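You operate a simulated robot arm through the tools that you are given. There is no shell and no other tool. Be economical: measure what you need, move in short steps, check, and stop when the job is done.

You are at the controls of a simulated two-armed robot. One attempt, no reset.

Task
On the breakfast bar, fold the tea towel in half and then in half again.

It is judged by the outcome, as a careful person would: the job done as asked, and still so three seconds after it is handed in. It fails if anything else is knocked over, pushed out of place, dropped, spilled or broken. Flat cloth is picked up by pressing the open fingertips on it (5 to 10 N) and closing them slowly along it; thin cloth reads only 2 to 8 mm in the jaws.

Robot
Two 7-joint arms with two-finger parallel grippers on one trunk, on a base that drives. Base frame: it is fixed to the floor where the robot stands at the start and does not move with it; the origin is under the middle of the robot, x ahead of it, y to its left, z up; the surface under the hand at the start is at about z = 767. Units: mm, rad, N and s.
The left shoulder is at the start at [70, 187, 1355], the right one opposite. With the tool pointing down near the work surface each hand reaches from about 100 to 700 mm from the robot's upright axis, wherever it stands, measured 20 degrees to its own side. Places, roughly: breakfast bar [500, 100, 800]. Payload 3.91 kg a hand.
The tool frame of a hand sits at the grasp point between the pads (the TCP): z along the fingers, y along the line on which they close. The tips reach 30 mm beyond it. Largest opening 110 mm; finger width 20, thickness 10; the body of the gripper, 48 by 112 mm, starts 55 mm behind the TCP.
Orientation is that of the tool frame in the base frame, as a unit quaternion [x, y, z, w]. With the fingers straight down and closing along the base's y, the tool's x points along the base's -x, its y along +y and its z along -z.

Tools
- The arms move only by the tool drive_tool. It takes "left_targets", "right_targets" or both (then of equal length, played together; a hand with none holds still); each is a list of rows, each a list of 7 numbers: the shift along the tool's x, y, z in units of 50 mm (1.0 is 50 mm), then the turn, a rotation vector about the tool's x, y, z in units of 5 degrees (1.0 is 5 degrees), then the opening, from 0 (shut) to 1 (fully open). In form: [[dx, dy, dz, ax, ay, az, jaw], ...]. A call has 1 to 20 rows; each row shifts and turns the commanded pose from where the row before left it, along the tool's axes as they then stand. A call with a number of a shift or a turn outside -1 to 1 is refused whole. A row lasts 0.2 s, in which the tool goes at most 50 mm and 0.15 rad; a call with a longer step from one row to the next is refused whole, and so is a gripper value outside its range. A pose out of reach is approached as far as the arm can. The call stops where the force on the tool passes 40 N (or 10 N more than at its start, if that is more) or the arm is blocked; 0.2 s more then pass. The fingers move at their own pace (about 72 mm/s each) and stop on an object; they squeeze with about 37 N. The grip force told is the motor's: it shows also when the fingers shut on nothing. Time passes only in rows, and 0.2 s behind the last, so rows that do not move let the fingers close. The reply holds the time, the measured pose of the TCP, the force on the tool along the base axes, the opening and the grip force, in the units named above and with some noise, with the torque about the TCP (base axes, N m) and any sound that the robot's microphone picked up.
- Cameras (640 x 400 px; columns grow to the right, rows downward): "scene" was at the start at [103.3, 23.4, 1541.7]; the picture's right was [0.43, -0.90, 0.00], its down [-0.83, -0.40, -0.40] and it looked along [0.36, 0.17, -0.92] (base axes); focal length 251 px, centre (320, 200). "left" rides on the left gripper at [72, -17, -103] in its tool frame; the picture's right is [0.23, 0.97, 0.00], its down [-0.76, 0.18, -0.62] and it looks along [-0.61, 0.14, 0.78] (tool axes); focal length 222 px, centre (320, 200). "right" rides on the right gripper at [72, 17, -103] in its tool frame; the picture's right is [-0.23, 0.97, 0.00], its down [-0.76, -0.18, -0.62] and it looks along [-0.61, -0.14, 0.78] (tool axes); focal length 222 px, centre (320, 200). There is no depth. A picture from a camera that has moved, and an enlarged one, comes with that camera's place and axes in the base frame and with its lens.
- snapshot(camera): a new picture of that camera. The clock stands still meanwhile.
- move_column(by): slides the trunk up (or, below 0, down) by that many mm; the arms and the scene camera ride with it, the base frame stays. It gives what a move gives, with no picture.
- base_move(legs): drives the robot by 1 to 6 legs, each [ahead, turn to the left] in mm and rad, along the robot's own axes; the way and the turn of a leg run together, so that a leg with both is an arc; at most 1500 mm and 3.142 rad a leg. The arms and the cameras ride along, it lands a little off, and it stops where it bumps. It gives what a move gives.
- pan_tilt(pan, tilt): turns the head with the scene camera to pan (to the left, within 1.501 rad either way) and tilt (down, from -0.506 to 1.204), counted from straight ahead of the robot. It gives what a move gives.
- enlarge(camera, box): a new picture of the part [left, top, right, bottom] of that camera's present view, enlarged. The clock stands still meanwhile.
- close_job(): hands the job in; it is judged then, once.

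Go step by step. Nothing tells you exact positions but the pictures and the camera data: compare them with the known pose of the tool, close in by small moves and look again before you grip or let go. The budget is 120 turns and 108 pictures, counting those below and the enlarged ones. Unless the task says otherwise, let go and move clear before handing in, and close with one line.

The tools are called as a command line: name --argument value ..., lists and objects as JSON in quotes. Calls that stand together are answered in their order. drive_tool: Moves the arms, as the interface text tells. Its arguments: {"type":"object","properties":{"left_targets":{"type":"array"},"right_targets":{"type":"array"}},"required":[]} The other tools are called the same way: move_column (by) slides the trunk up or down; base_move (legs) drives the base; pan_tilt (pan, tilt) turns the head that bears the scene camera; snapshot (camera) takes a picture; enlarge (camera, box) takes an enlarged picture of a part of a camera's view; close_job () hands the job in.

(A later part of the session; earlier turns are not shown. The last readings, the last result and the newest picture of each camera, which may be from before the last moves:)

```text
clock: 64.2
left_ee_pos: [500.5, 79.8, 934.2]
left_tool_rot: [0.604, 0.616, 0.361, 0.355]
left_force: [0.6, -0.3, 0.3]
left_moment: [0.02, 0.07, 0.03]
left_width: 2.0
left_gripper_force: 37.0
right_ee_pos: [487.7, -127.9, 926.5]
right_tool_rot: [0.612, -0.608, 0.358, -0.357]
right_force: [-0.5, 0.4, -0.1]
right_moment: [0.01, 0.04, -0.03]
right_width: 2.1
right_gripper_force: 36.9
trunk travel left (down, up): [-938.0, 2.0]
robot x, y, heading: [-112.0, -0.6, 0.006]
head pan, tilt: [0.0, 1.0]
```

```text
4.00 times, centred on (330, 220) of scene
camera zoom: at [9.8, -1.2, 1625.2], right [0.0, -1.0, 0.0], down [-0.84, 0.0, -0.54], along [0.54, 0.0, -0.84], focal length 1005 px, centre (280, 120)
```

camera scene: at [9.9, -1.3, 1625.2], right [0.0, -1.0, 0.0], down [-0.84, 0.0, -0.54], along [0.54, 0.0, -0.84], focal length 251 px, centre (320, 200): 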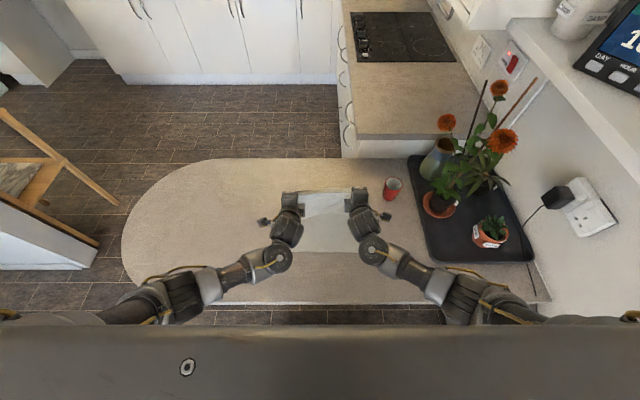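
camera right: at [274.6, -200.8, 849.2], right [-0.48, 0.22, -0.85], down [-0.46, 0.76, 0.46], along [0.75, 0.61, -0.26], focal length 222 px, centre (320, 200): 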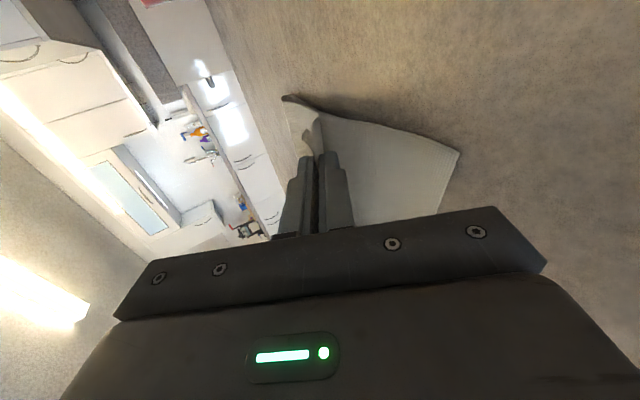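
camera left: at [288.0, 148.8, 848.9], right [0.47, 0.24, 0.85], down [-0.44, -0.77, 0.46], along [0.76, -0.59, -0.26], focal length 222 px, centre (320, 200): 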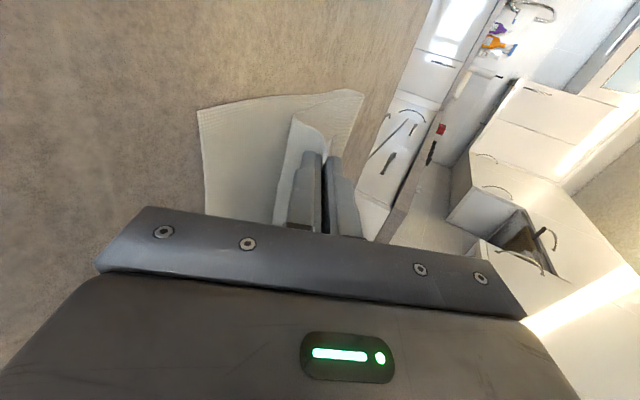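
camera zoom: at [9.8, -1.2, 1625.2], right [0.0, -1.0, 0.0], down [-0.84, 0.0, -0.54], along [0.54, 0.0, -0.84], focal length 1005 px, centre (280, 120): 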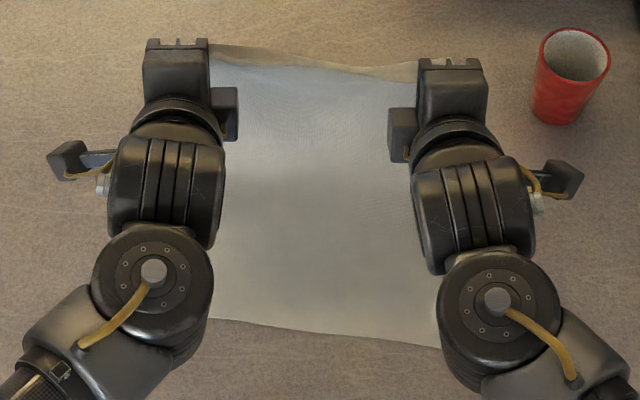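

drive_tool --left_targets '[[0, 0, 0, 0, 0, 0, 0], [0, 0, 0, 0, 0, 0, 0], [0, -0.265, -0.066, 0, 0, 0, 0], [0, -0.265, -0.066, 0, 0, 0, 0], [0, -0.265, -0.066, 0, 0, 0, 0], [0, -0.265, -0.066, 0, 0, 0, 0], [0, -0.265, -0.066, 0, 0, 0, 0], [0, -0.265, -0.066, 0, 0, 0, 0], [0, -0.265, -0.066, 0, 0, 0, 0], [0, -0.265, -0.066, 0, 0, 0, 0], [0, -0.265, -0.066, 0, 0, 0, 0], [0, -0.265, -0.066, 0, 0, 0, 0], [0, -0.265, -0.066, 0, 0, 0, 0], [0, -0.265, -0.066, 0, 0, 0, 0]]' --right_targets '[[0, 0.08, -0.14, 0, 0, 0, 0], [0, 0.08, -0.14, 0, 0, 0, 0], [0, 0.2527, -0.0677, 0, 0, 0, 0], [0, 0.2527, -0.0677, 0, 0, 0, 0], [0, 0.2527, -0.0677, 0, 0, 0, 0], [0, 0.2527, -0.0677, 0, 0, 0, 0], [0, 0.2527, -0.0677, 0, 0, 0, 0], [0, 0.2527, -0.0677, 0, 0, 0, 0], [0, 0.2527, -0.0677, 0, 0, 0, 0], [0, 0.2527, -0.0677, 0, 0, 0, 0], [0, 0.2527, -0.0677, 0, 0, 0, 0], [0, 0.2527, -0.0677, 0, 0, 0, 0], [0, 0.2527, -0.0677, 0, 0, 0, 0], [0, 0.2527, -0.0677, 0, 0, 0, 0]]'

enlarge --camera "scene" --box '[250, 170, 410, 270]'

enlarge --camera "left" --box '[160, 60, 400, 240]'

enlarge --camera "right" --box '[240, 60, 480, 240]'

```text
clock: 67.2
left_ee_pos: [386.5, 78.7, 816.3]
left_tool_rot: [0.603, 0.616, 0.361, 0.355]
left_force: [-0.6, 0.3, 0.2]
left_moment: [-0.02, 0.03, -0.01]
left_width: 2.2
left_gripper_force: 37.5
right_ee_pos: [362.0, -129.2, 817.9]
right_tool_rot: [0.612, -0.609, 0.358, -0.357]
right_force: [0.0, 0.2, 0.1]
right_moment: [-0.01, 0.05, 0.01]
right_width: 2.0
right_gripper_force: 37.3
trunk travel left (down, up): [-938.0, 2.0]
robot x, y, heading: [-111.5, -1.2, 0.01]
head pan, tilt: [0.0, 1.0]
```

```text
4.00 times, centred on (330, 220) of scene
camera zoom: at [9.1, -1.2, 1625.3], right [0.0, -1.0, 0.0], down [-0.84, 0.0, -0.54], along [0.54, 0.0, -0.84], focal length 1005 px, centre (280, 120)
```

zoom: 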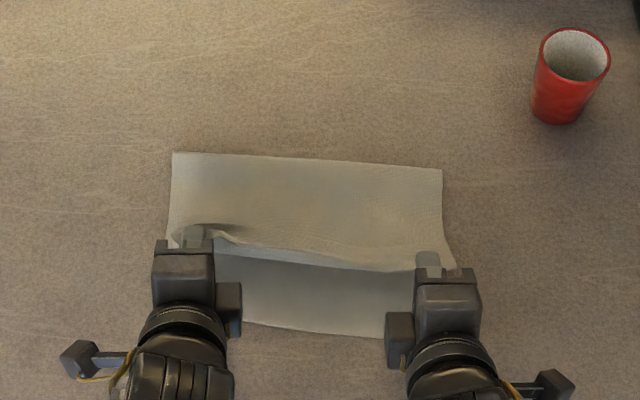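

```text
2.22 times, centred on (280, 150) of left
camera zoom: at [287.9, 148.2, 849.6], right [0.47, 0.24, 0.85], down [-0.44, -0.77, 0.46], along [0.76, -0.59, -0.26], focal length 494 px, centre (409, 311)
```

zoom: 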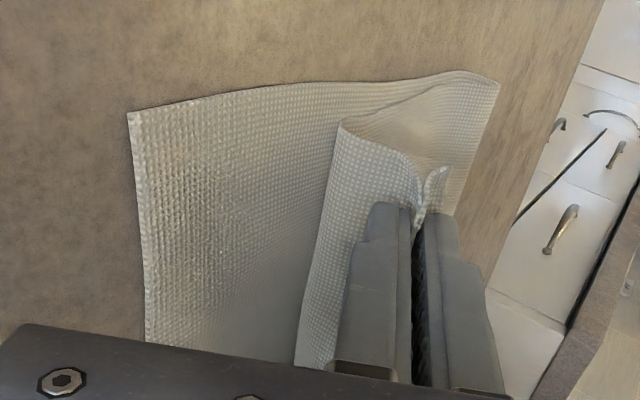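

```text
2.22 times, centred on (360, 150) of right
camera zoom: at [265.0, -201.1, 853.1], right [-0.48, 0.22, -0.85], down [-0.46, 0.76, 0.46], along [0.75, 0.61, -0.26], focal length 494 px, centre (231, 311)
```

zoom: 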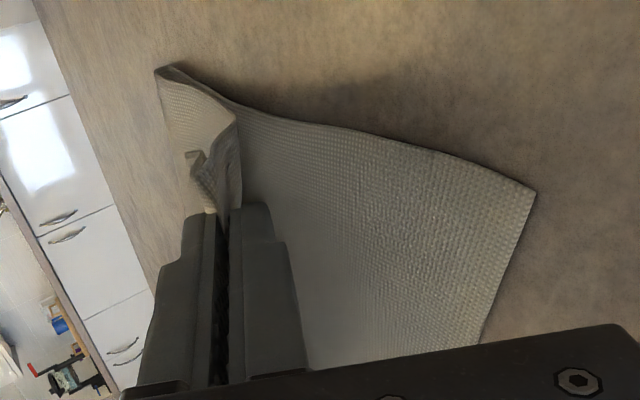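

The crease is at (520…500) with the near edge at (346,112)–(318,−149): well centred. I'll tilt the hands 15° more, then open slowly and withdraw toward −x.

drive_tool --left_targets '[[0, 0, 0, -1, 0, 0, 0], [0, 0, 0, -1, 0, 0, 0], [0, 0, 0, -1, 0, 0, 0], [0, 0, -0.1, 0, 0, 0, 0.02], [0, 0, -0.1, 0, 0, 0, 0.04], [0, 0, -0.1, 0, 0, 0, 0.07], [0, 0, -0.15, 0, 0, 0, 0.1], [0, 0, -0.2, 0, 0, 0, 0.13], [0, 0, -0.3, 0, 0, 0, 0.16], [0, 0, -0.3, 0, 0, 0, 0.2]]' --right_targets '[[0, 0, 0, 1, 0, 0, 0], [0, 0, 0, 1, 0, 0, 0], [0, 0, 0, 1, 0, 0, 0], [0, 0, -0.1, 0, 0, 0, 0.02], [0, 0, -0.1, 0, 0, 0, 0.04], [0, 0, -0.1, 0, 0, 0, 0.07], [0, 0, -0.15, 0, 0, 0, 0.1], [0, 0, -0.2, 0, 0, 0, 0.13], [0, 0, -0.3, 0, 0, 0, 0.16], [0, 0, -0.3, 0, 0, 0, 0.2]]'

enlarge --camera "scene" --box '[250, 170, 410, 270]'

enlarge --camera "left" --box '[160, 60, 400, 240]'

enlarge --camera "right" --box '[240, 60, 480, 240]'

```text
clock: 69.4
left_ee_pos: [326.5, 76.3, 831.2]
left_tool_rot: [0.551, 0.564, 0.438, 0.431]
left_force: [-0.1, 0.6, -0.2]
left_moment: [-0.03, -0.01, -0.02]
left_width: 22.0
left_gripper_force: 0.0
right_ee_pos: [301.2, -129.1, 832.2]
right_tool_rot: [0.561, -0.555, 0.435, -0.434]
right_force: [0.4, 0.1, -0.1]
right_moment: [-0.01, -0.01, -0.03]
right_width: 22.1
right_gripper_force: 0.1
trunk travel left (down, up): [-938.0, 2.0]
robot x, y, heading: [-109.0, -2.2, 0.007]
head pan, tilt: [0.0, 1.0]
```

```text
4.00 times, centred on (330, 220) of scene
camera zoom: at [7.8, -1.2, 1625.4], right [0.0, -1.0, 0.0], down [-0.84, 0.0, -0.54], along [0.54, 0.0, -0.84], focal length 1005 px, centre (280, 120)
```

zoom: 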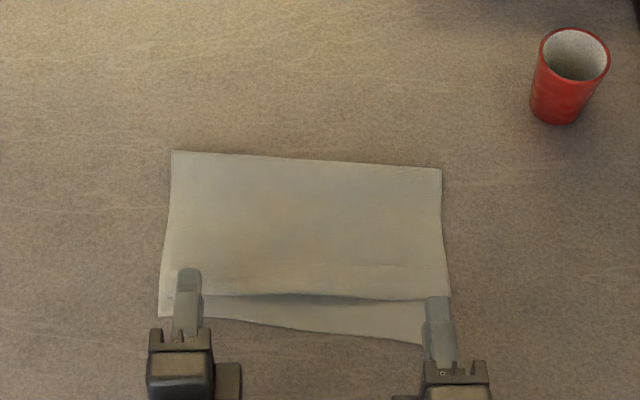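

```text
2.22 times, centred on (280, 150) of left
camera zoom: at [222.2, 146.7, 838.1], right [0.23, 0.23, 0.94], down [-0.55, -0.77, 0.33], along [0.8, -0.59, -0.05], focal length 494 px, centre (409, 311)
```

zoom: 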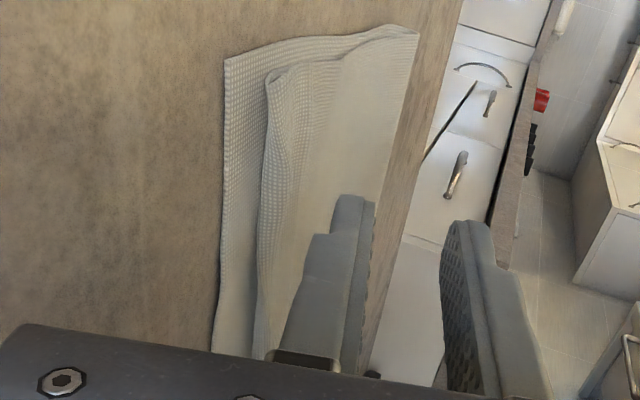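

```text
2.22 times, centred on (360, 150) of right
camera zoom: at [199.5, -201.8, 841.4], right [-0.24, 0.22, -0.95], down [-0.56, 0.76, 0.32], along [0.79, 0.61, -0.06], focal length 494 px, centre (231, 311)
```

zoom: 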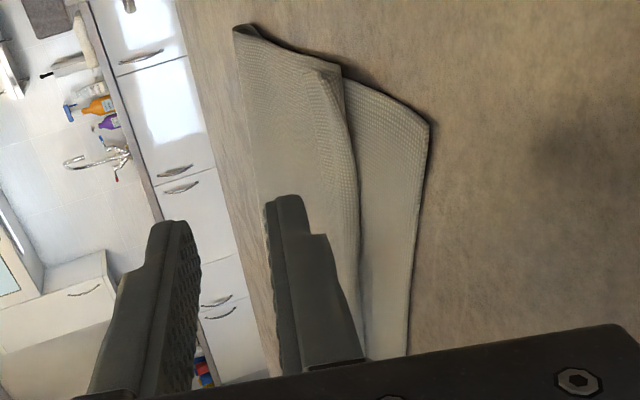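

The cloth released cleanly. I'll pull the hands clear and take a close look.

drive_tool --left_targets '[[0, 0, -0.3, 0, 0, 0, 0.2], [0, 0, -0.5, 0, 0, 0, 0.2], [0, 0, -0.5, 0, 0, 0, 0.2], [0, 0, -0.3, 0, 0, 0, 0.2], [0, 0, 0, 0, 0, 0, 0.2]]' --right_targets '[[0, 0, -0.3, 0, 0, 0, 0.2], [0, 0, -0.5, 0, 0, 0, 0.2], [0, 0, -0.5, 0, 0, 0, 0.2], [0, 0, -0.3, 0, 0, 0, 0.2], [0, 0, 0, 0, 0, 0, 0.2]]'

enlarge --camera "scene" --box '[270, 190, 390, 265]'

```text
clock: 70.6
left_ee_pos: [249.8, 73.1, 850.5]
left_tool_rot: [0.552, 0.564, 0.437, 0.431]
left_force: [0.7, -0.6, 0.4]
left_moment: [0.01, -0.01, -0.02]
left_width: 22.3
left_gripper_force: 0.1
right_ee_pos: [225.5, -127.5, 848.8]
right_tool_rot: [0.56, -0.557, 0.434, -0.434]
right_force: [0.1, -0.2, -0.8]
right_moment: [-0.01, 0.0, 0.0]
right_width: 22.0
right_gripper_force: 0.1
trunk travel left (down, up): [-938.0, 2.0]
robot x, y, heading: [-107.7, 0.6, 0.003]
head pan, tilt: [0.0, 1.0]
```

```text
5.33 times, centred on (330, 228) of scene
camera zoom: at [10.4, -1.3, 1625.2], right [0.0, -1.0, 0.0], down [-0.84, 0.0, -0.54], along [0.54, 0.0, -0.84], focal length 1340 px, centre (267, 53)
```

zoom: 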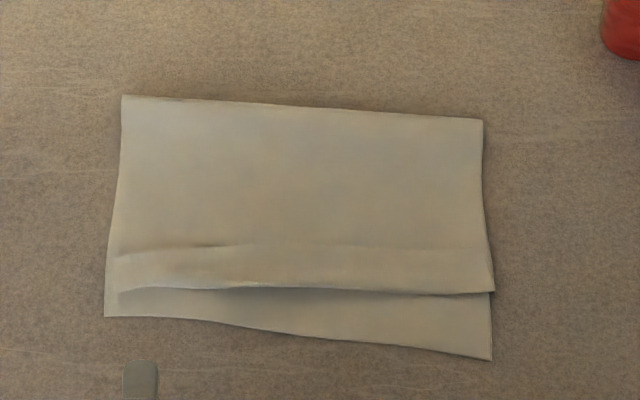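

enlarge --camera "scene" --box '[286, 228, 346, 258]'

enlarge --camera "left" --box '[160, 20, 460, 220]'

enlarge --camera "right" --box '[180, 20, 480, 220]'

```text
10.67 times, centred on (316, 243) of scene
camera zoom: at [10.4, -1.3, 1625.2], right [0.0, -1.0, 0.0], down [-0.84, 0.0, -0.54], along [0.54, 0.0, -0.84], focal length 2681 px, centre (363, -259)
```

zoom: 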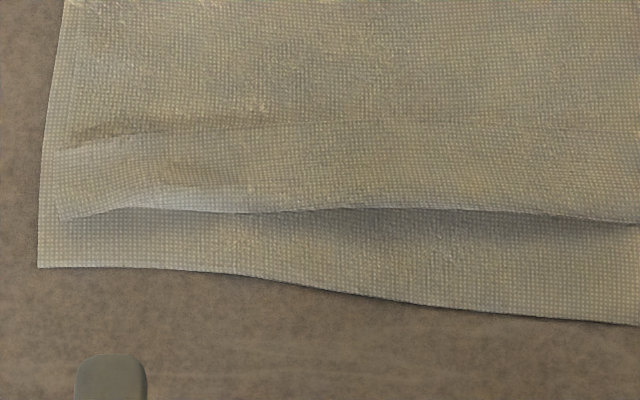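

```text
2.00 times, centred on (310, 120) of left
camera zoom: at [144.8, 143.7, 857.8], right [0.24, 0.23, 0.94], down [-0.55, -0.77, 0.33], along [0.8, -0.59, -0.05], focal length 444 px, centre (340, 360)
```

zoom: 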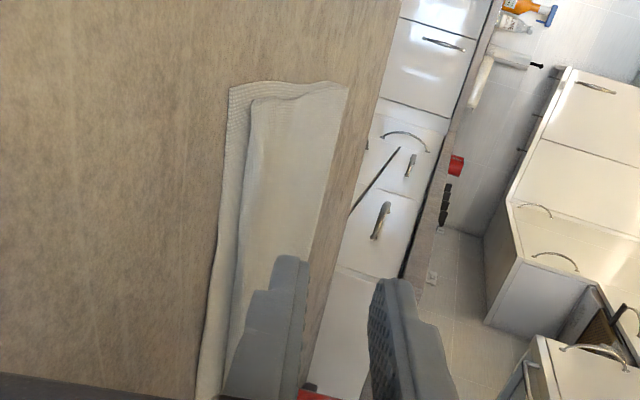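

```text
2.00 times, centred on (330, 120) of right
camera zoom: at [121.9, -200.1, 857.6], right [-0.24, 0.22, -0.94], down [-0.56, 0.76, 0.32], along [0.79, 0.61, -0.06], focal length 444 px, centre (300, 360)
```

zoom: 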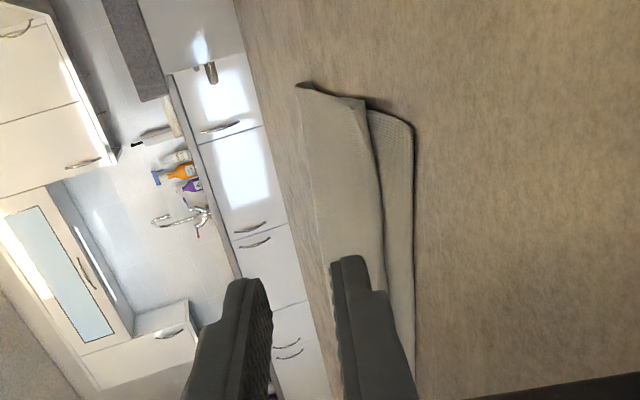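

The fold sits well, but the last ~33 mm of the top layer's edge is folded back on itself (edge line at x≈401, fold at ≈369). I'll turn the hands to close along y, pinch that flap's very edge and flip it outward; first back off for room.

base_move --legs '[[-200, 0]]'

drive_tool --left_targets '[[0, 0.1, 0.1, 0.5, 0, 0, 0.3], [0, 0.1, 0.2, 1, 0, 0, 0.3], [0, 0.1, 0.25, 1, 0, 0, 0.3], [0, 0.1, 0.25, 1, 0, 0, 0.3], [0, 0.1, 0.25, 1, 0, 0, 0.3], [0, 0.15, 0.25, 1, 0, 0, 0.3], [0, 0.15, 0.2, 1, 0, 0, 0.3], [0, 0.2, 0.2, 1, 0, 0, 0.3], [0, 0.2, 0.1, 1, 0, 0, 0.3], [0, 0.2, 0.1, 1, 0, 0, 0.3], [0, 0.2, 0, 1, 0, 0, 0.3], [0, 0.2, 0, 1, 0, 0, 0.3], [0, 0.2, 0, 1, 0, 0, 0.3], [0, 0.2, 0, 1, 0, 0, 0.3], [0, 0.2, 0, 1, 0, 0, 0.3], [0, 0.1, 0, 0.5, 0, 0, 0.3]]' --right_targets '[[0, -0.1, 0.1, -0.5, 0, 0, 0.3], [0, -0.1, 0.2, -1, 0, 0, 0.3], [0, -0.1, 0.25, -1, 0, 0, 0.3], [0, -0.1, 0.25, -1, 0, 0, 0.3], [0, -0.1, 0.25, -1, 0, 0, 0.3], [0, -0.15, 0.25, -1, 0, 0, 0.3], [0, -0.15, 0.2, -1, 0, 0, 0.3], [0, -0.2, 0.2, -1, 0, 0, 0.3], [0, -0.2, 0.1, -1, 0, 0, 0.3], [0, -0.2, 0.1, -1, 0, 0, 0.3], [0, -0.2, 0, -1, 0, 0, 0.3], [0, -0.2, 0, -1, 0, 0, 0.3], [0, -0.2, 0, -1, 0, 0, 0.3], [0, -0.2, 0, -1, 0, 0, 0.3], [0, -0.2, 0, -1, 0, 0, 0.3], [0, -0.1, 0, -0.5, 0, 0, 0.3]]'

```text
clock: 72.2
left_ee_pos: [50.4, 73.7, 850.6]
left_tool_rot: [0.552, 0.565, 0.438, 0.43]
left_force: [0.2, -0.4, 0.3]
left_moment: [-0.02, 0.0, -0.02]
left_width: 22.0
left_gripper_force: 0.1
right_ee_pos: [26.0, -128.5, 848.9]
right_tool_rot: [0.56, -0.556, 0.434, -0.434]
right_force: [-0.1, -1.2, -0.4]
right_moment: [0.01, 0.0, 0.0]
right_width: 22.1
right_gripper_force: 0.0
trunk travel left (down, up): [-938.0, 2.0]
robot x, y, heading: [-309.8, -1.6, 0.006]
head pan, tilt: [0.0, 1.0]
```

```text
clock: 75.6
left_ee_pos: [221.3, 77.3, 868.9]
left_tool_rot: [0.701, 0.714, 0.004, 0.004]
left_force: [-0.4, -0.1, 0.4]
left_moment: [0.0, 0.02, -0.02]
left_width: 33.1
left_gripper_force: 0.0
right_ee_pos: [196.2, -127.0, 867.0]
right_tool_rot: [0.709, -0.705, 0.005, -0.002]
right_force: [-0.3, -0.4, 0.1]
right_moment: [0.0, 0.03, -0.01]
right_width: 32.9
right_gripper_force: 0.1
trunk travel left (down, up): [-938.0, 2.0]
robot x, y, heading: [-311.5, -5.8, 0.003]
head pan, tilt: [0.0, 1.0]
```

drive_tool --left_targets '[[0, 0, 0, 0, 0, -0.5, 0.3], [0, 0, 0, 0, 0, -1, 0.3], [0, 0, 0, 0, 0, -1, 0.3], [0, 0, 0, 0, 0, -1, 0.3], [0, 0, 0, 0, 0, -1, 0.3], [0, 0, 0, 0, 0, -1, 0.3], [0, 0, 0, 0, 0, -1, 0.3], [0, 0, 0, 0, 0, -1, 0.3], [0, 0, 0, 0, 0, -1, 0.3], [0, 0, 0, 0, 0, -1, 0.3], [0, 0, 0, 0, 0, -1, 0.3], [0, 0, 0, 0, 0, -1, 0.3], [0, 0, 0, 0, 0, -1, 0.3], [0, 0, 0, 0, 0, -1, 0.3], [0, 0, 0, 0, 0, -1, 0.3], [0, 0, 0, 0, 0, -1, 0.3], [0, 0, 0, 0, 0, -1, 0.3], [0, 0, 0, 0, 0, -1, 0.3], [0, 0, 0, 0, 0, -0.5, 0.3]]' --right_targets '[[0, 0, 0, 0, 0, 0.5, 0.3], [0, 0, 0, 0, 0, 1, 0.3], [0, 0, 0, 0, 0, 1, 0.3], [0, 0, 0, 0, 0, 1, 0.3], [0, 0, 0, 0, 0, 1, 0.3], [0, 0, 0, 0, 0, 1, 0.3], [0, 0, 0, 0, 0, 1, 0.3], [0, 0, 0, 0, 0, 1, 0.3], [0, 0, 0, 0, 0, 1, 0.3], [0, 0, 0, 0, 0, 1, 0.3], [0, 0, 0, 0, 0, 1, 0.3], [0, 0, 0, 0, 0, 1, 0.3], [0, 0, 0, 0, 0, 1, 0.3], [0, 0, 0, 0, 0, 1, 0.3], [0, 0, 0, 0, 0, 1, 0.3], [0, 0, 0, 0, 0, 1, 0.3], [0, 0, 0, 0, 0, 1, 0.3], [0, 0, 0, 0, 0, 1, 0.3], [0, 0, 0, 0, 0, 0.5, 0.3]]'

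base_move --legs '[[150, 0]]'

snapshot --camera "left"

snapshot --camera "right"

```text
clock: 79.6
left_ee_pos: [222.3, 77.2, 870.8]
left_tool_rot: [-0.011, 1.0, -0.001, 0.007]
left_force: [-0.4, 0.0, -0.5]
left_moment: [0.0, 0.01, -0.04]
left_width: 33.0
left_gripper_force: 0.1
right_ee_pos: [197.6, -127.4, 868.2]
right_tool_rot: [-0.002, 1.0, -0.002, 0.007]
right_force: [0.9, 0.2, -0.6]
right_moment: [-0.01, -0.01, -0.01]
right_width: 33.1
right_gripper_force: 0.1
trunk travel left (down, up): [-938.0, 2.0]
robot x, y, heading: [-308.5, 2.8, 0.001]
head pan, tilt: [0.0, 1.0]
```

```text
clock: 81.0
left_ee_pos: [375.4, 79.7, 870.3]
left_tool_rot: [-0.011, 1.0, -0.001, 0.007]
left_force: [0.0, -0.6, 0.0]
left_moment: [-0.01, -0.01, 0.0]
left_width: 33.0
left_gripper_force: 0.0
right_ee_pos: [351.2, -124.4, 868.7]
right_tool_rot: [-0.005, 1.0, -0.003, 0.007]
right_force: [-0.1, 0.3, 1.0]
right_moment: [0.01, -0.04, 0.02]
right_width: 33.1
right_gripper_force: 0.0
trunk travel left (down, up): [-938.0, 2.0]
robot x, y, heading: [-158.6, -2.4, 0.006]
head pan, tilt: [0.0, 1.0]
```

```text
43 pictures are left
camera left: at [301.9, 60.6, 970.9], right [-0.25, 0.97, -0.01], down [0.75, 0.2, 0.63], along [0.62, 0.15, -0.77], focal length 222 px, centre (320, 200)
```

left: 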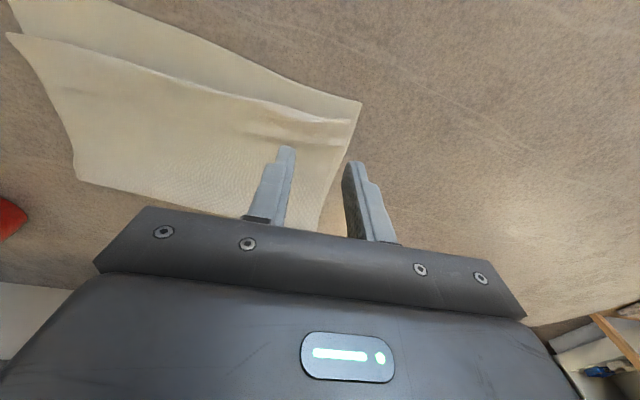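

```text
42 pictures are left
camera right: at [277.5, -107.6, 970.4], right [0.22, 0.98, 0.0], down [0.75, -0.17, 0.63], along [0.62, -0.14, -0.77], focal length 222 px, centre (320, 200)
```

right: 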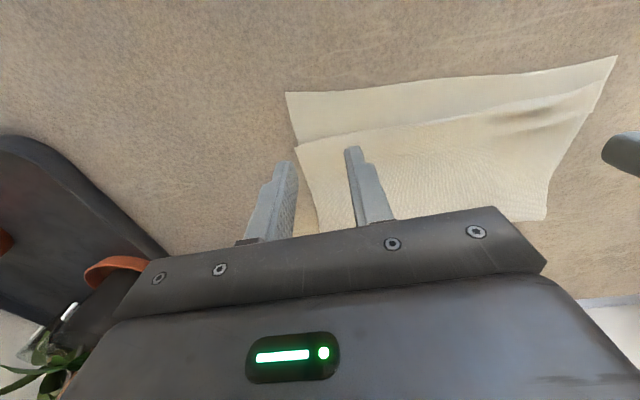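

enlarge --camera "left" --box '[180, 60, 380, 185]'

enlarge --camera "right" --box '[270, 80, 450, 192]'

```text
3.20 times, centred on (280, 122) of left
camera zoom: at [301.9, 60.6, 970.9], right [-0.25, 0.97, -0.01], down [0.75, 0.2, 0.63], along [0.62, 0.15, -0.77], focal length 711 px, centre (448, 448)
```

zoom: 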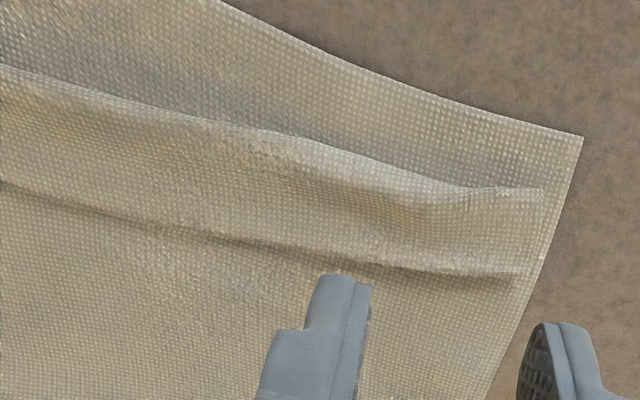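

```text
3.56 times, centred on (360, 136) of right
camera zoom: at [277.5, -107.6, 970.4], right [0.22, 0.98, 0.0], down [0.75, -0.17, 0.63], along [0.62, -0.14, -0.77], focal length 790 px, centre (178, 428)
```

zoom: 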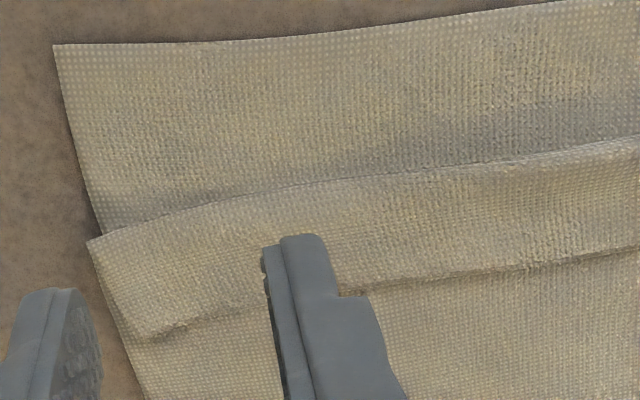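

The flap is clear: its edge runs from (391,106) to (401,−144). I'll position the fingertips over that edge near each end and lower.

drive_tool --left_targets '[[-0.1, 0.06, 0, 0, 0, 0, 0.27], [-0.1, 0.06, 0, 0, 0, 0, 0.27], [0, 0, 0, 0, 0, 0, 0.27], [0, 0, 0, 0, 0, 0, 0.27]]' --right_targets '[[-0.2, 0, 0, 0, 0, 0, 0.27], [-0.25, -0.03, 0, 0, 0, 0, 0.27], [-0.25, 0, 0, 0, 0, 0, 0.27], [-0.16, 0, 0, 0, 0, 0, 0.27]]'

move_column --by -62

enlarge --camera "left" --box '[200, 40, 440, 220]'

enlarge --camera "right" --box '[200, 40, 440, 220]'

```text
clock: 82.0
left_ee_pos: [385.9, 86.2, 869.1]
left_tool_rot: [-0.01, 1.0, 0.0, 0.007]
left_force: [-0.5, -0.2, 0.0]
left_moment: [-0.01, -0.03, -0.03]
left_width: 29.7
left_gripper_force: 0.0
right_ee_pos: [394.6, -124.2, 869.7]
right_tool_rot: [-0.006, 1.0, -0.001, 0.006]
right_force: [-0.8, 0.5, 0.3]
right_moment: [0.01, 0.03, -0.01]
right_width: 29.6
right_gripper_force: 0.0
trunk travel left (down, up): [-938.0, 2.0]
robot x, y, heading: [-155.1, -0.5, 0.008]
head pan, tilt: [0.0, 1.0]
```

```text
clock: 83.0
left_ee_pos: [384.9, 86.4, 806.7]
left_tool_rot: [-0.011, 1.0, -0.001, 0.007]
left_force: [0.1, 0.8, -0.2]
left_moment: [0.0, 0.0, 0.01]
left_width: 29.6
left_gripper_force: 0.1
right_ee_pos: [395.3, -124.6, 808.6]
right_tool_rot: [-0.005, 1.0, -0.002, 0.005]
right_force: [0.8, 0.2, 0.4]
right_moment: [0.0, 0.0, 0.01]
right_width: 29.9
right_gripper_force: 0.1
trunk travel left (down, up): [-876.0, 64.0]
robot x, y, heading: [-154.4, 2.6, 0.001]
head pan, tilt: [0.0, 1.0]
```

```text
2.22 times, centred on (320, 130) of left
camera zoom: at [312.9, 66.8, 907.4], right [-0.25, 0.97, -0.01], down [0.75, 0.2, 0.63], along [0.61, 0.15, -0.77], focal length 494 px, centre (320, 356)
```

zoom: 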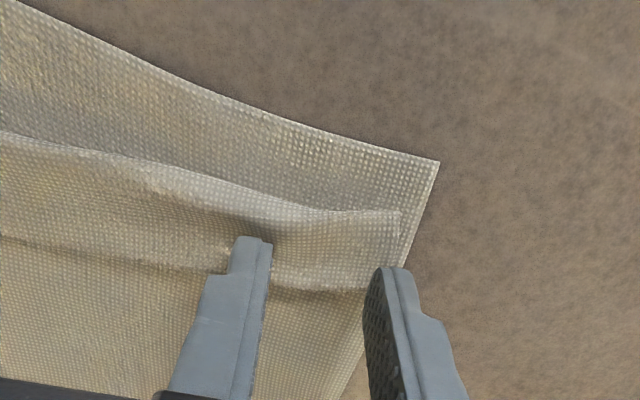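

```text
2.22 times, centred on (320, 130) of right
camera zoom: at [321.6, -107.8, 909.3], right [0.22, 0.98, 0.0], down [0.76, -0.17, 0.63], along [0.62, -0.14, -0.77], focal length 494 px, centre (320, 356)
```

zoom: 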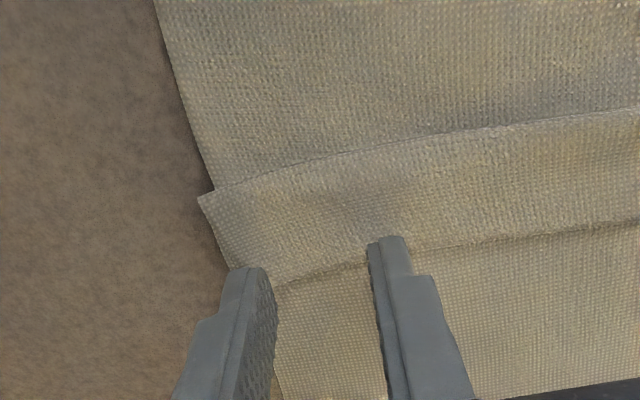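

Slight inward shift, then press down.

drive_tool --left_targets '[[-0.03, -0.08, 0, 0, 0, 0, 0.27], [-0.03, -0.08, 0, 0, 0, 0, 0.27], [0, 0, 0.04, 0, 0, 0, 0.27], [0, 0, 0.04, 0, 0, 0, 0.27], [0, 0, 0.02, 0, 0, 0, 0.27], [0, 0, 0, 0, 0, 0, 0.27]]' --right_targets '[[-0.02, 0.08, 0, 0, 0, 0, 0.27], [-0.02, 0.08, 0.02, 0, 0, 0, 0.27], [0, 0, 0.04, 0, 0, 0, 0.27], [0, 0, 0.04, 0, 0, 0, 0.27], [0, 0, 0.03, 0, 0, 0, 0.27], [0, 0, 0, 0, 0, 0, 0.27]]'

```text
clock: 84.4
left_ee_pos: [389.3, 78.1, 802.3]
left_tool_rot: [-0.011, 1.0, -0.001, 0.007]
left_force: [0.6, 1.0, 0.4]
left_moment: [0.01, 0.01, 0.02]
left_width: 29.6
left_gripper_force: 0.1
right_ee_pos: [396.3, -117.7, 801.5]
right_tool_rot: [-0.005, 1.0, -0.001, 0.006]
right_force: [-0.2, 0.2, 0.0]
right_moment: [-0.02, -0.02, 0.0]
right_width: 29.6
right_gripper_force: 0.0
trunk travel left (down, up): [-876.0, 64.0]
robot x, y, heading: [-153.6, -2.3, 0.008]
head pan, tilt: [0.0, 1.0]
```

drive_tool --left_targets '[[0, 0, 0.02, 0, 0, 0, 0.27], [0, 0, 0.02, 0, 0, 0, 0.27], [0, 0, 0, 0, 0, 0, 0.27]]' --right_targets '[[0, 0, 0.02, 0, 0, 0, 0.27], [0, 0, 0.01, 0, 0, 0, 0.27], [0, 0, 0, 0, 0, 0, 0.27]]'

```text
clock: 85.2
left_ee_pos: [390.1, 77.2, 801.0]
left_tool_rot: [-0.011, 1.0, -0.001, 0.007]
left_force: [1.2, 0.3, 1.7]
left_moment: [0.03, 0.02, -0.02]
left_width: 30.0
left_gripper_force: 0.0
right_ee_pos: [396.4, -117.1, 799.5]
right_tool_rot: [-0.006, 1.0, -0.002, 0.007]
right_force: [0.1, 0.8, 3.4]
right_moment: [-0.04, -0.01, 0.02]
right_width: 29.8
right_gripper_force: 0.0
trunk travel left (down, up): [-876.0, 64.0]
robot x, y, heading: [-158.6, 0.9, 0.01]
head pan, tilt: [0.0, 1.0]
```

drive_tool --left_targets '[[0, 0, 0.015, 0, 0, 0, 0.27], [0, 0, 0, 0, 0, 0, 0.27], [0, 0, 0, 0, 0, 0, 0.27]]' --right_targets '[[0, 0, 0.01, 0, 0, 0, 0.27], [0, 0, 0, 0, 0, 0, 0.27], [0, 0, 0, 0, 0, 0, 0.27]]'

```text
clock: 86.0
left_ee_pos: [388.0, 77.9, 799.7]
left_tool_rot: [-0.012, 1.0, -0.001, 0.008]
left_force: [-0.7, 1.7, 8.8]
left_moment: [0.18, -0.01, 0.02]
left_width: 30.2
left_gripper_force: 0.3
right_ee_pos: [397.5, -117.0, 799.6]
right_tool_rot: [-0.005, 1.0, -0.001, 0.007]
right_force: [0.5, -1.3, 4.7]
right_moment: [-0.09, 0.0, 0.01]
right_width: 29.8
right_gripper_force: 0.1
trunk travel left (down, up): [-876.0, 64.0]
robot x, y, heading: [-155.9, 1.3, 0.007]
head pan, tilt: [0.0, 1.0]
```

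Contact at 5–9 N; closing slowly.

drive_tool --left_targets '[[0, 0, 0, 0, 0, 0, 0.24], [0, 0, 0, 0, 0, 0, 0.21], [0, 0, 0, 0, 0, 0, 0.18], [0, 0, 0, 0, 0, 0, 0.15], [0, 0, 0, 0, 0, 0, 0.12], [0, 0, 0, 0, 0, 0, 0.09], [0, 0, 0, 0, 0, 0, 0.06], [0, 0, 0, 0, 0, 0, 0.03], [0, 0, 0, 0, 0, 0, 0], [0, 0, 0, 0, 0, 0, 0]]' --right_targets '[[0, 0, 0, 0, 0, 0, 0.24], [0, 0, 0, 0, 0, 0, 0.21], [0, 0, 0, 0, 0, 0, 0.18], [0, 0, 0, 0, 0, 0, 0.15], [0, 0, 0, 0, 0, 0, 0.12], [0, 0, 0, 0, 0, 0, 0.09], [0, 0, 0, 0, 0, 0, 0.06], [0, 0, 0, 0, 0, 0, 0.03], [0, 0, 0, 0, 0, 0, 0], [0, 0, 0, 0, 0, 0, 0]]'

enlarge --camera "left" --box '[200, 40, 440, 220]'

enlarge --camera "right" --box '[200, 40, 440, 220]'

```text
clock: 88.2
left_ee_pos: [388.3, 77.0, 800.8]
left_tool_rot: [-0.012, 1.0, -0.001, 0.008]
left_force: [-0.3, -7.0, 9.2]
left_moment: [-0.13, 0.04, 0.03]
left_width: 2.0
left_gripper_force: 37.5
right_ee_pos: [395.9, -117.6, 799.7]
right_tool_rot: [-0.005, 1.0, -0.001, 0.008]
right_force: [-1.1, 6.8, 5.5]
right_moment: [0.16, 0.05, -0.01]
right_width: 1.9
right_gripper_force: 36.8
trunk travel left (down, up): [-876.0, 64.0]
robot x, y, heading: [-156.3, -0.9, 0.011]
head pan, tilt: [0.0, 1.0]
```

```text
2.22 times, centred on (320, 130) of left
camera zoom: at [315.2, 58.4, 900.5], right [-0.25, 0.97, -0.01], down [0.75, 0.2, 0.63], along [0.62, 0.15, -0.77], focal length 494 px, centre (320, 356)
```

zoom: 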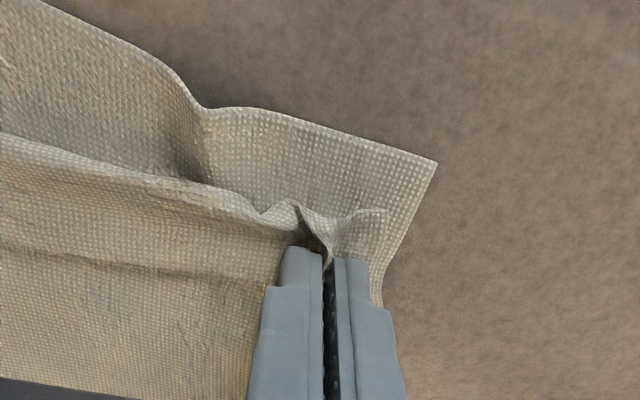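

```text
2.22 times, centred on (320, 130) of right
camera zoom: at [322.6, -99.5, 901.7], right [0.22, 0.98, 0.0], down [0.75, -0.17, 0.63], along [0.62, -0.14, -0.77], focal length 494 px, centre (320, 356)
```

zoom: 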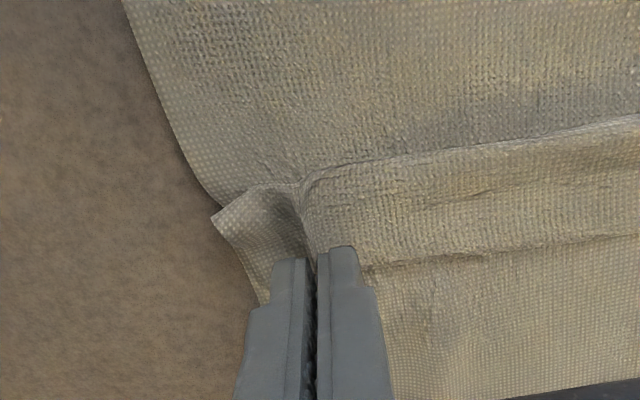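

Pinched about 2 mm on both. I'll lift a little and check it's only the flap.

move_column --by 25

enlarge --camera "left" --box '[160, 20, 460, 240]'

enlarge --camera "right" --box '[180, 20, 480, 240]'

```text
clock: 88.9
left_ee_pos: [389.0, 76.7, 823.5]
left_tool_rot: [-0.011, 1.0, -0.001, 0.006]
left_force: [-0.1, -8.9, 0.4]
left_moment: [-0.28, -0.03, 0.0]
left_width: 1.9
left_gripper_force: 37.4
right_ee_pos: [396.6, -117.2, 823.7]
right_tool_rot: [-0.006, 1.0, -0.001, 0.006]
right_force: [-0.4, 10.0, 0.5]
right_moment: [0.26, 0.0, -0.06]
right_width: 1.9
right_gripper_force: 37.3
trunk travel left (down, up): [-901.0, 39.0]
robot x, y, heading: [-153.9, -3.1, 0.005]
head pan, tilt: [0.0, 1.0]
```

```text
1.82 times, centred on (310, 130) of left
camera zoom: at [316.1, 58.6, 924.4], right [-0.25, 0.97, -0.01], down [0.75, 0.2, 0.63], along [0.61, 0.15, -0.77], focal length 404 px, centre (338, 327)
```

zoom: 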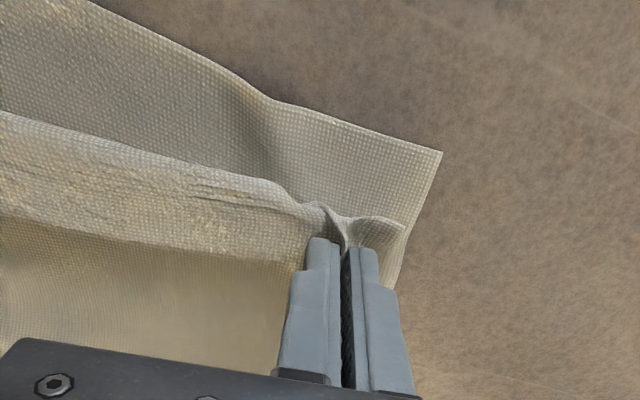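

```text
1.82 times, centred on (330, 130) of right
camera zoom: at [323.6, -99.9, 925.7], right [0.22, 0.98, 0.0], down [0.76, -0.17, 0.63], along [0.62, -0.14, -0.77], focal length 404 px, centre (302, 327)
```

zoom: 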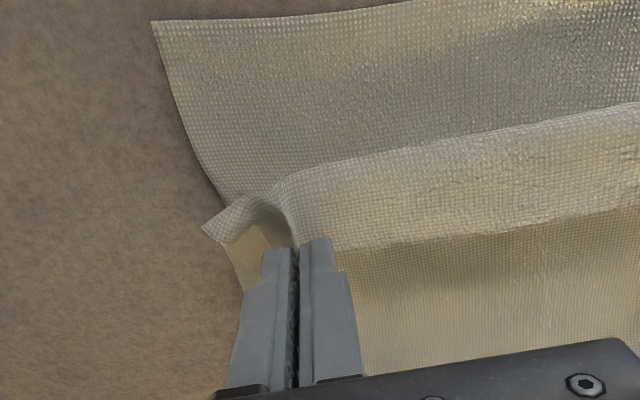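

Only the flap is lifted. I'll ease the sideways tension, tilt the hands 45° forward and swing the flap edge over toward −x.

drive_tool --left_targets '[[0, -0.04, -0.1, 0, 0, 0, 0], [0, -0.04, -0.1, 0, 0, 0, 0], [0, 0, 0, 0, -1, 0, 0], [0, 0, 0, 0, -1, 0, 0], [0, 0, 0, 0, -1, 0, 0], [0, 0, 0, 0, -1, 0, 0], [0, 0, 0, 0, -1, 0, 0], [0, 0, 0, 0, -1, 0, 0], [0, 0, 0, 0, -1, 0, 0], [0, 0, 0, 0, -1, 0, 0], [0, 0, 0, 0, -1, 0, 0], [0.15, 0, -0.15, 0, 0, 0, 0], [0.15, 0, -0.15, 0, 0, 0, 0], [0.15, 0, -0.15, 0, 0, 0, 0], [0.15, 0, -0.15, 0, 0, 0, 0], [0.15, 0, -0.15, 0, 0, 0, 0], [0.15, 0, -0.15, 0, 0, 0, 0], [0.1, 0, 0.1, 0, 0, 0, 0], [0.1, 0, 0.1, 0, 0, 0, 0], [0.1, 0, 0.1, 0, 0, 0, 0]]' --right_targets '[[0, 0.04, -0.1, 0, 0, 0, 0], [0, 0.04, -0.1, 0, 0, 0, 0], [0, 0, 0, 0, -1, 0, 0], [0, 0, 0, 0, -1, 0, 0], [0, 0, 0, 0, -1, 0, 0], [0, 0, 0, 0, -1, 0, 0], [0, 0, 0, 0, -1, 0, 0], [0, 0, 0, 0, -1, 0, 0], [0, 0, 0, 0, -1, 0, 0], [0, 0, 0, 0, -1, 0, 0], [0, 0, 0, 0, -1, 0, 0], [0.195, 0, -0.195, 0, 0, 0, 0], [0.195, 0, -0.195, 0, 0, 0, 0], [0.195, 0, -0.195, 0, 0, 0, 0], [0.195, 0, -0.195, 0, 0, 0, 0], [0.195, 0, -0.195, 0, 0, 0, 0], [0.195, 0, -0.195, 0, 0, 0, 0], [0.1, 0, 0.1, 0, 0, 0, 0], [0.1, 0, 0.1, 0, 0, 0, 0], [0.1, 0, 0.1, 0, 0, 0, 0]]'

snapshot --camera "left"

snapshot --camera "right"

```text
clock: 93.1
left_ee_pos: [326.3, 73.3, 811.9]
left_tool_rot: [-0.011, 0.921, 0.003, 0.389]
left_force: [-0.4, -0.2, 0.5]
left_moment: [-0.01, 0.0, -0.04]
left_width: 1.6
left_gripper_force: 37.0
right_ee_pos: [314.1, -115.0, 811.3]
right_tool_rot: [-0.005, 0.921, 0.0, 0.389]
right_force: [-0.7, 0.5, -0.7]
right_moment: [-0.02, 0.0, 0.02]
right_width: 1.8
right_gripper_force: 36.8
trunk travel left (down, up): [-901.0, 39.0]
robot x, y, heading: [-159.1, 1.6, 0.007]
head pan, tilt: [0.0, 1.0]
```

```text
33 pictures are left
camera left: at [202.1, 52.1, 830.0], right [-0.18, 0.97, -0.17], down [0.08, 0.18, 0.98], along [0.98, 0.16, -0.11], focal length 222 px, centre (320, 200)
```

left: 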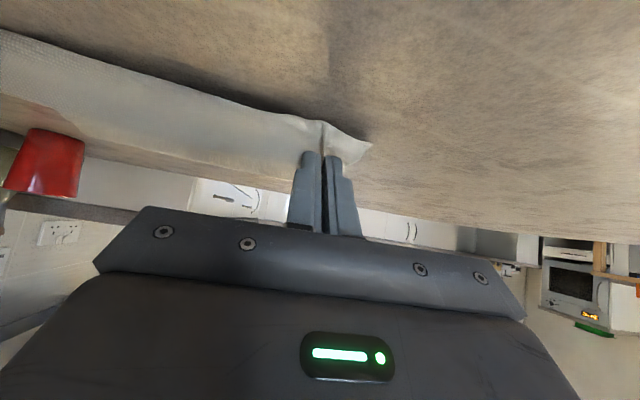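

```text
32 pictures are left
camera right: at [190.3, -98.6, 831.7], right [0.15, 0.98, 0.16], down [0.09, -0.17, 0.98], along [0.98, -0.13, -0.11], focal length 222 px, centre (320, 200)
```

right: 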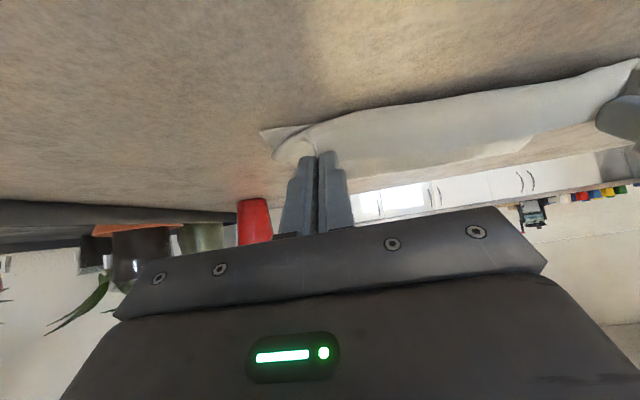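

enlarge --camera "scene" --box '[270, 165, 390, 240]'

```text
5.33 times, centred on (330, 202) of scene
camera zoom: at [-36.5, -0.6, 1588.3], right [0.01, -1.0, 0.0], down [-0.84, -0.01, -0.54], along [0.54, 0.0, -0.84], focal length 1340 px, centre (267, 187)
```

zoom: 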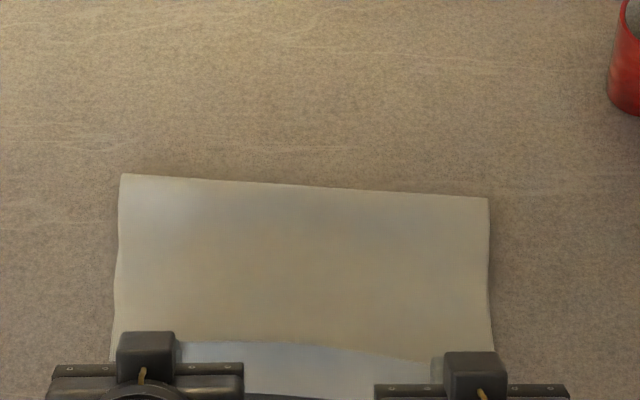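

The flap edge is over. Lower the last 10 mm, open and withdraw toward −x.

drive_tool --left_targets '[[0.08, 0, 0.04, 0, 0, 0, 0], [0.08, 0, 0.04, 0, 0, 0, 0], [0.06, 0, 0.04, 0, 0, 0, 0], [0, 0, 0, 0, 0, 0, 0.03], [0, 0, 0, 0, 0, 0, 0.06], [0, 0, 0, 0, 0, 0, 0.1], [0.08, 0, -0.15, 0, 0, 0, 0.12], [0.1, 0, -0.3, 0, 0, 0, 0.12], [0.2, 0, -0.4, 0, 0, 0, 0.12], [0.2, 0, -0.5, 0, 0, 0, 0.12], [0.2, 0, -0.5, 0, 0, 0, 0.12]]' --right_targets '[[0.08, 0, 0.04, 0, 0, 0, 0], [0.08, 0, 0.04, 0, 0, 0, 0], [0.06, 0, 0.04, 0, 0, 0, 0], [0, 0, 0, 0, 0, 0, 0.03], [0, 0, 0, 0, 0, 0, 0.06], [0, 0, 0, 0, 0, 0, 0.1], [0.08, 0, -0.15, 0, 0, 0, 0.12], [0.1, 0, -0.3, 0, 0, 0, 0.12], [0.2, 0, -0.4, 0, 0, 0, 0.12], [0.2, 0, -0.5, 0, 0, 0, 0.12], [0.2, 0, -0.5, 0, 0, 0, 0.12]]'

enlarge --camera "scene" --box '[270, 165, 390, 240]'

```text
clock: 95.5
left_ee_pos: [229.8, 75.0, 836.3]
left_tool_rot: [-0.01, 0.92, 0.007, 0.392]
left_force: [-0.5, -0.2, 0.1]
left_moment: [-0.03, -0.02, 0.0]
left_width: 13.4
left_gripper_force: 0.0
right_ee_pos: [215.8, -115.2, 837.1]
right_tool_rot: [-0.006, 0.921, 0.0, 0.39]
right_force: [-0.4, 0.4, -0.7]
right_moment: [0.02, -0.05, -0.01]
right_width: 13.2
right_gripper_force: 0.1
trunk travel left (down, up): [-901.0, 39.0]
robot x, y, heading: [-158.5, -0.6, 0.009]
head pan, tilt: [0.0, 1.0]
```

```text
5.33 times, centred on (330, 202) of scene
camera zoom: at [-38.8, -0.3, 1588.4], right [0.01, -1.0, 0.0], down [-0.84, -0.01, -0.54], along [0.54, 0.0, -0.84], focal length 1340 px, centre (267, 187)
```

zoom: 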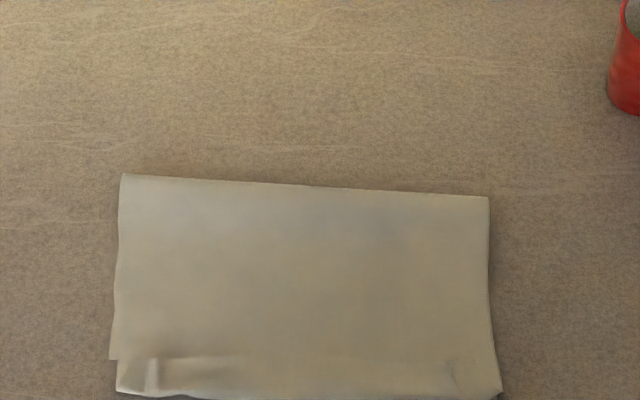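

enlarge --camera "scene" --box '[270, 185, 390, 260]'

```text
5.33 times, centred on (330, 222) of scene
camera zoom: at [-38.8, -0.3, 1588.4], right [0.01, -1.0, 0.0], down [-0.84, -0.01, -0.54], along [0.54, 0.0, -0.84], focal length 1340 px, centre (267, 80)
```

zoom: 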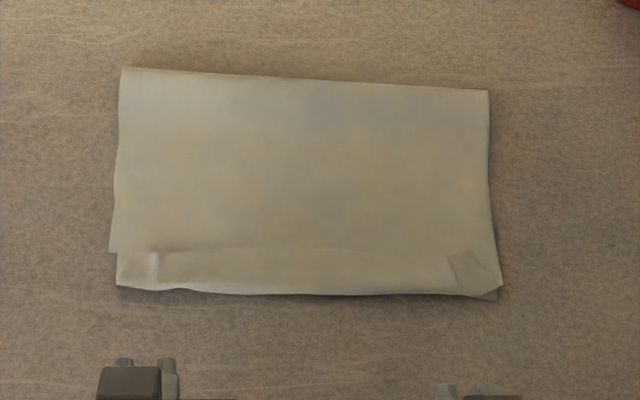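

The first fold looks very good now. For the second fold I'll bring the crease edge (x≈498…478) over to the near edge (x≈322) in the same way: hands vertical, closing along y, pinching at the crease. First straighten the hands while moving forward.

drive_tool --left_targets '[[-0.18, 0, 0.15, 0, 0.75, 0, 0.27], [-0.19, 0, 0.14, 0, 0.75, 0, 0.27], [-0.2, 0, 0.12, 0, 0.75, 0, 0.27], [-0.21, 0, 0.1, 0, 0.75, 0, 0.27], [-0.22, 0, 0.08, 0, 0.75, 0, 0.27], [-0.228, 0, 0.06, 0, 0.75, 0, 0.27], [-0.233, 0, 0.04, 0, 0.75, 0, 0.27], [-0.24, 0, 0.03, 0, 0.75, 0, 0.27], [-0.243, 0, 0.02, 0, 0.75, 0, 0.27], [-0.247, 0, 0, 0, 0.75, 0, 0.27], [-0.25, 0, 0, 0, 0.75, 0, 0.27], [-0.25, 0, 0, 0, 0.75, 0, 0.27]]' --right_targets '[[-0.18, 0, 0.15, 0, 0.75, 0, 0.27], [-0.19, 0, 0.14, 0, 0.75, 0, 0.27], [-0.2, 0, 0.12, 0, 0.75, 0, 0.27], [-0.21, 0, 0.1, 0, 0.75, 0, 0.27], [-0.22, 0, 0.08, 0, 0.75, 0, 0.27], [-0.228, 0, 0.06, 0, 0.75, 0, 0.27], [-0.233, 0, 0.04, 0, 0.75, 0, 0.27], [-0.24, 0, 0.03, 0, 0.75, 0, 0.27], [-0.243, 0, 0.02, 0, 0.75, 0, 0.27], [-0.247, 0, 0, 0, 0.75, 0, 0.27], [-0.25, 0, 0, 0, 0.75, 0, 0.27], [-0.25, 0, 0, 0, 0.75, 0, 0.27]]'

base_move --legs '[[110, 0]]'

snapshot --camera "left"

snapshot --camera "right"

```text
clock: 97.0
left_ee_pos: [292.6, 150.1, 819.2]
left_tool_rot: [0.0, 0.98, 0.069, 0.184]
left_force: [0.0, 0.1, 0.8]
left_moment: [0.01, 0.02, -0.02]
left_width: 29.6
left_gripper_force: 0.0
right_ee_pos: [286.5, -122.6, 841.3]
right_tool_rot: [-0.008, 0.982, -0.009, 0.188]
right_force: [-0.3, -0.5, -0.2]
right_moment: [0.02, 0.0, -0.02]
right_width: 29.8
right_gripper_force: 0.1
trunk travel left (down, up): [-901.0, 39.0]
robot x, y, heading: [-156.7, -0.7, 0.008]
head pan, tilt: [0.0, 1.0]
stopped in row 7 (left hand): the arm was blocked; the commanded pose is now the measured one
```

```text
clock: 98.2
left_ee_pos: [397.8, 149.8, 820.6]
left_tool_rot: [0.001, 0.98, 0.068, 0.185]
left_force: [0.7, 0.0, 0.9]
left_moment: [-0.01, -0.01, 0.01]
left_width: 29.6
left_gripper_force: 0.0
right_ee_pos: [391.3, -122.8, 840.8]
right_tool_rot: [-0.008, 0.982, -0.01, 0.189]
right_force: [-0.6, 0.5, 1.1]
right_moment: [0.0, -0.01, 0.02]
right_width: 29.7
right_gripper_force: 0.1
trunk travel left (down, up): [-901.0, 39.0]
robot x, y, heading: [-49.4, -0.7, 0.007]
head pan, tilt: [0.0, 1.0]
```

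```text
28 pictures are left
camera left: at [293.5, 121.1, 885.1], right [-0.24, 0.97, 0.05], down [0.48, 0.07, 0.88], along [0.85, 0.23, -0.48], focal length 222 px, centre (320, 200)
```

left: 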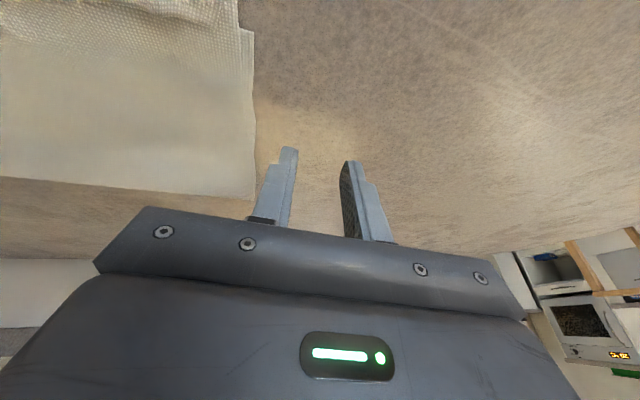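

```text
27 pictures are left
camera right: at [286.3, -104.4, 909.7], right [0.2, 0.98, 0.06], down [0.48, -0.15, 0.87], along [0.86, -0.14, -0.5], focal length 222 px, centre (320, 200)
```

right: 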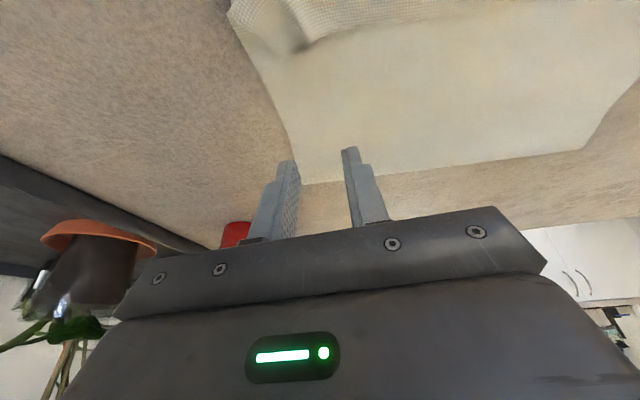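

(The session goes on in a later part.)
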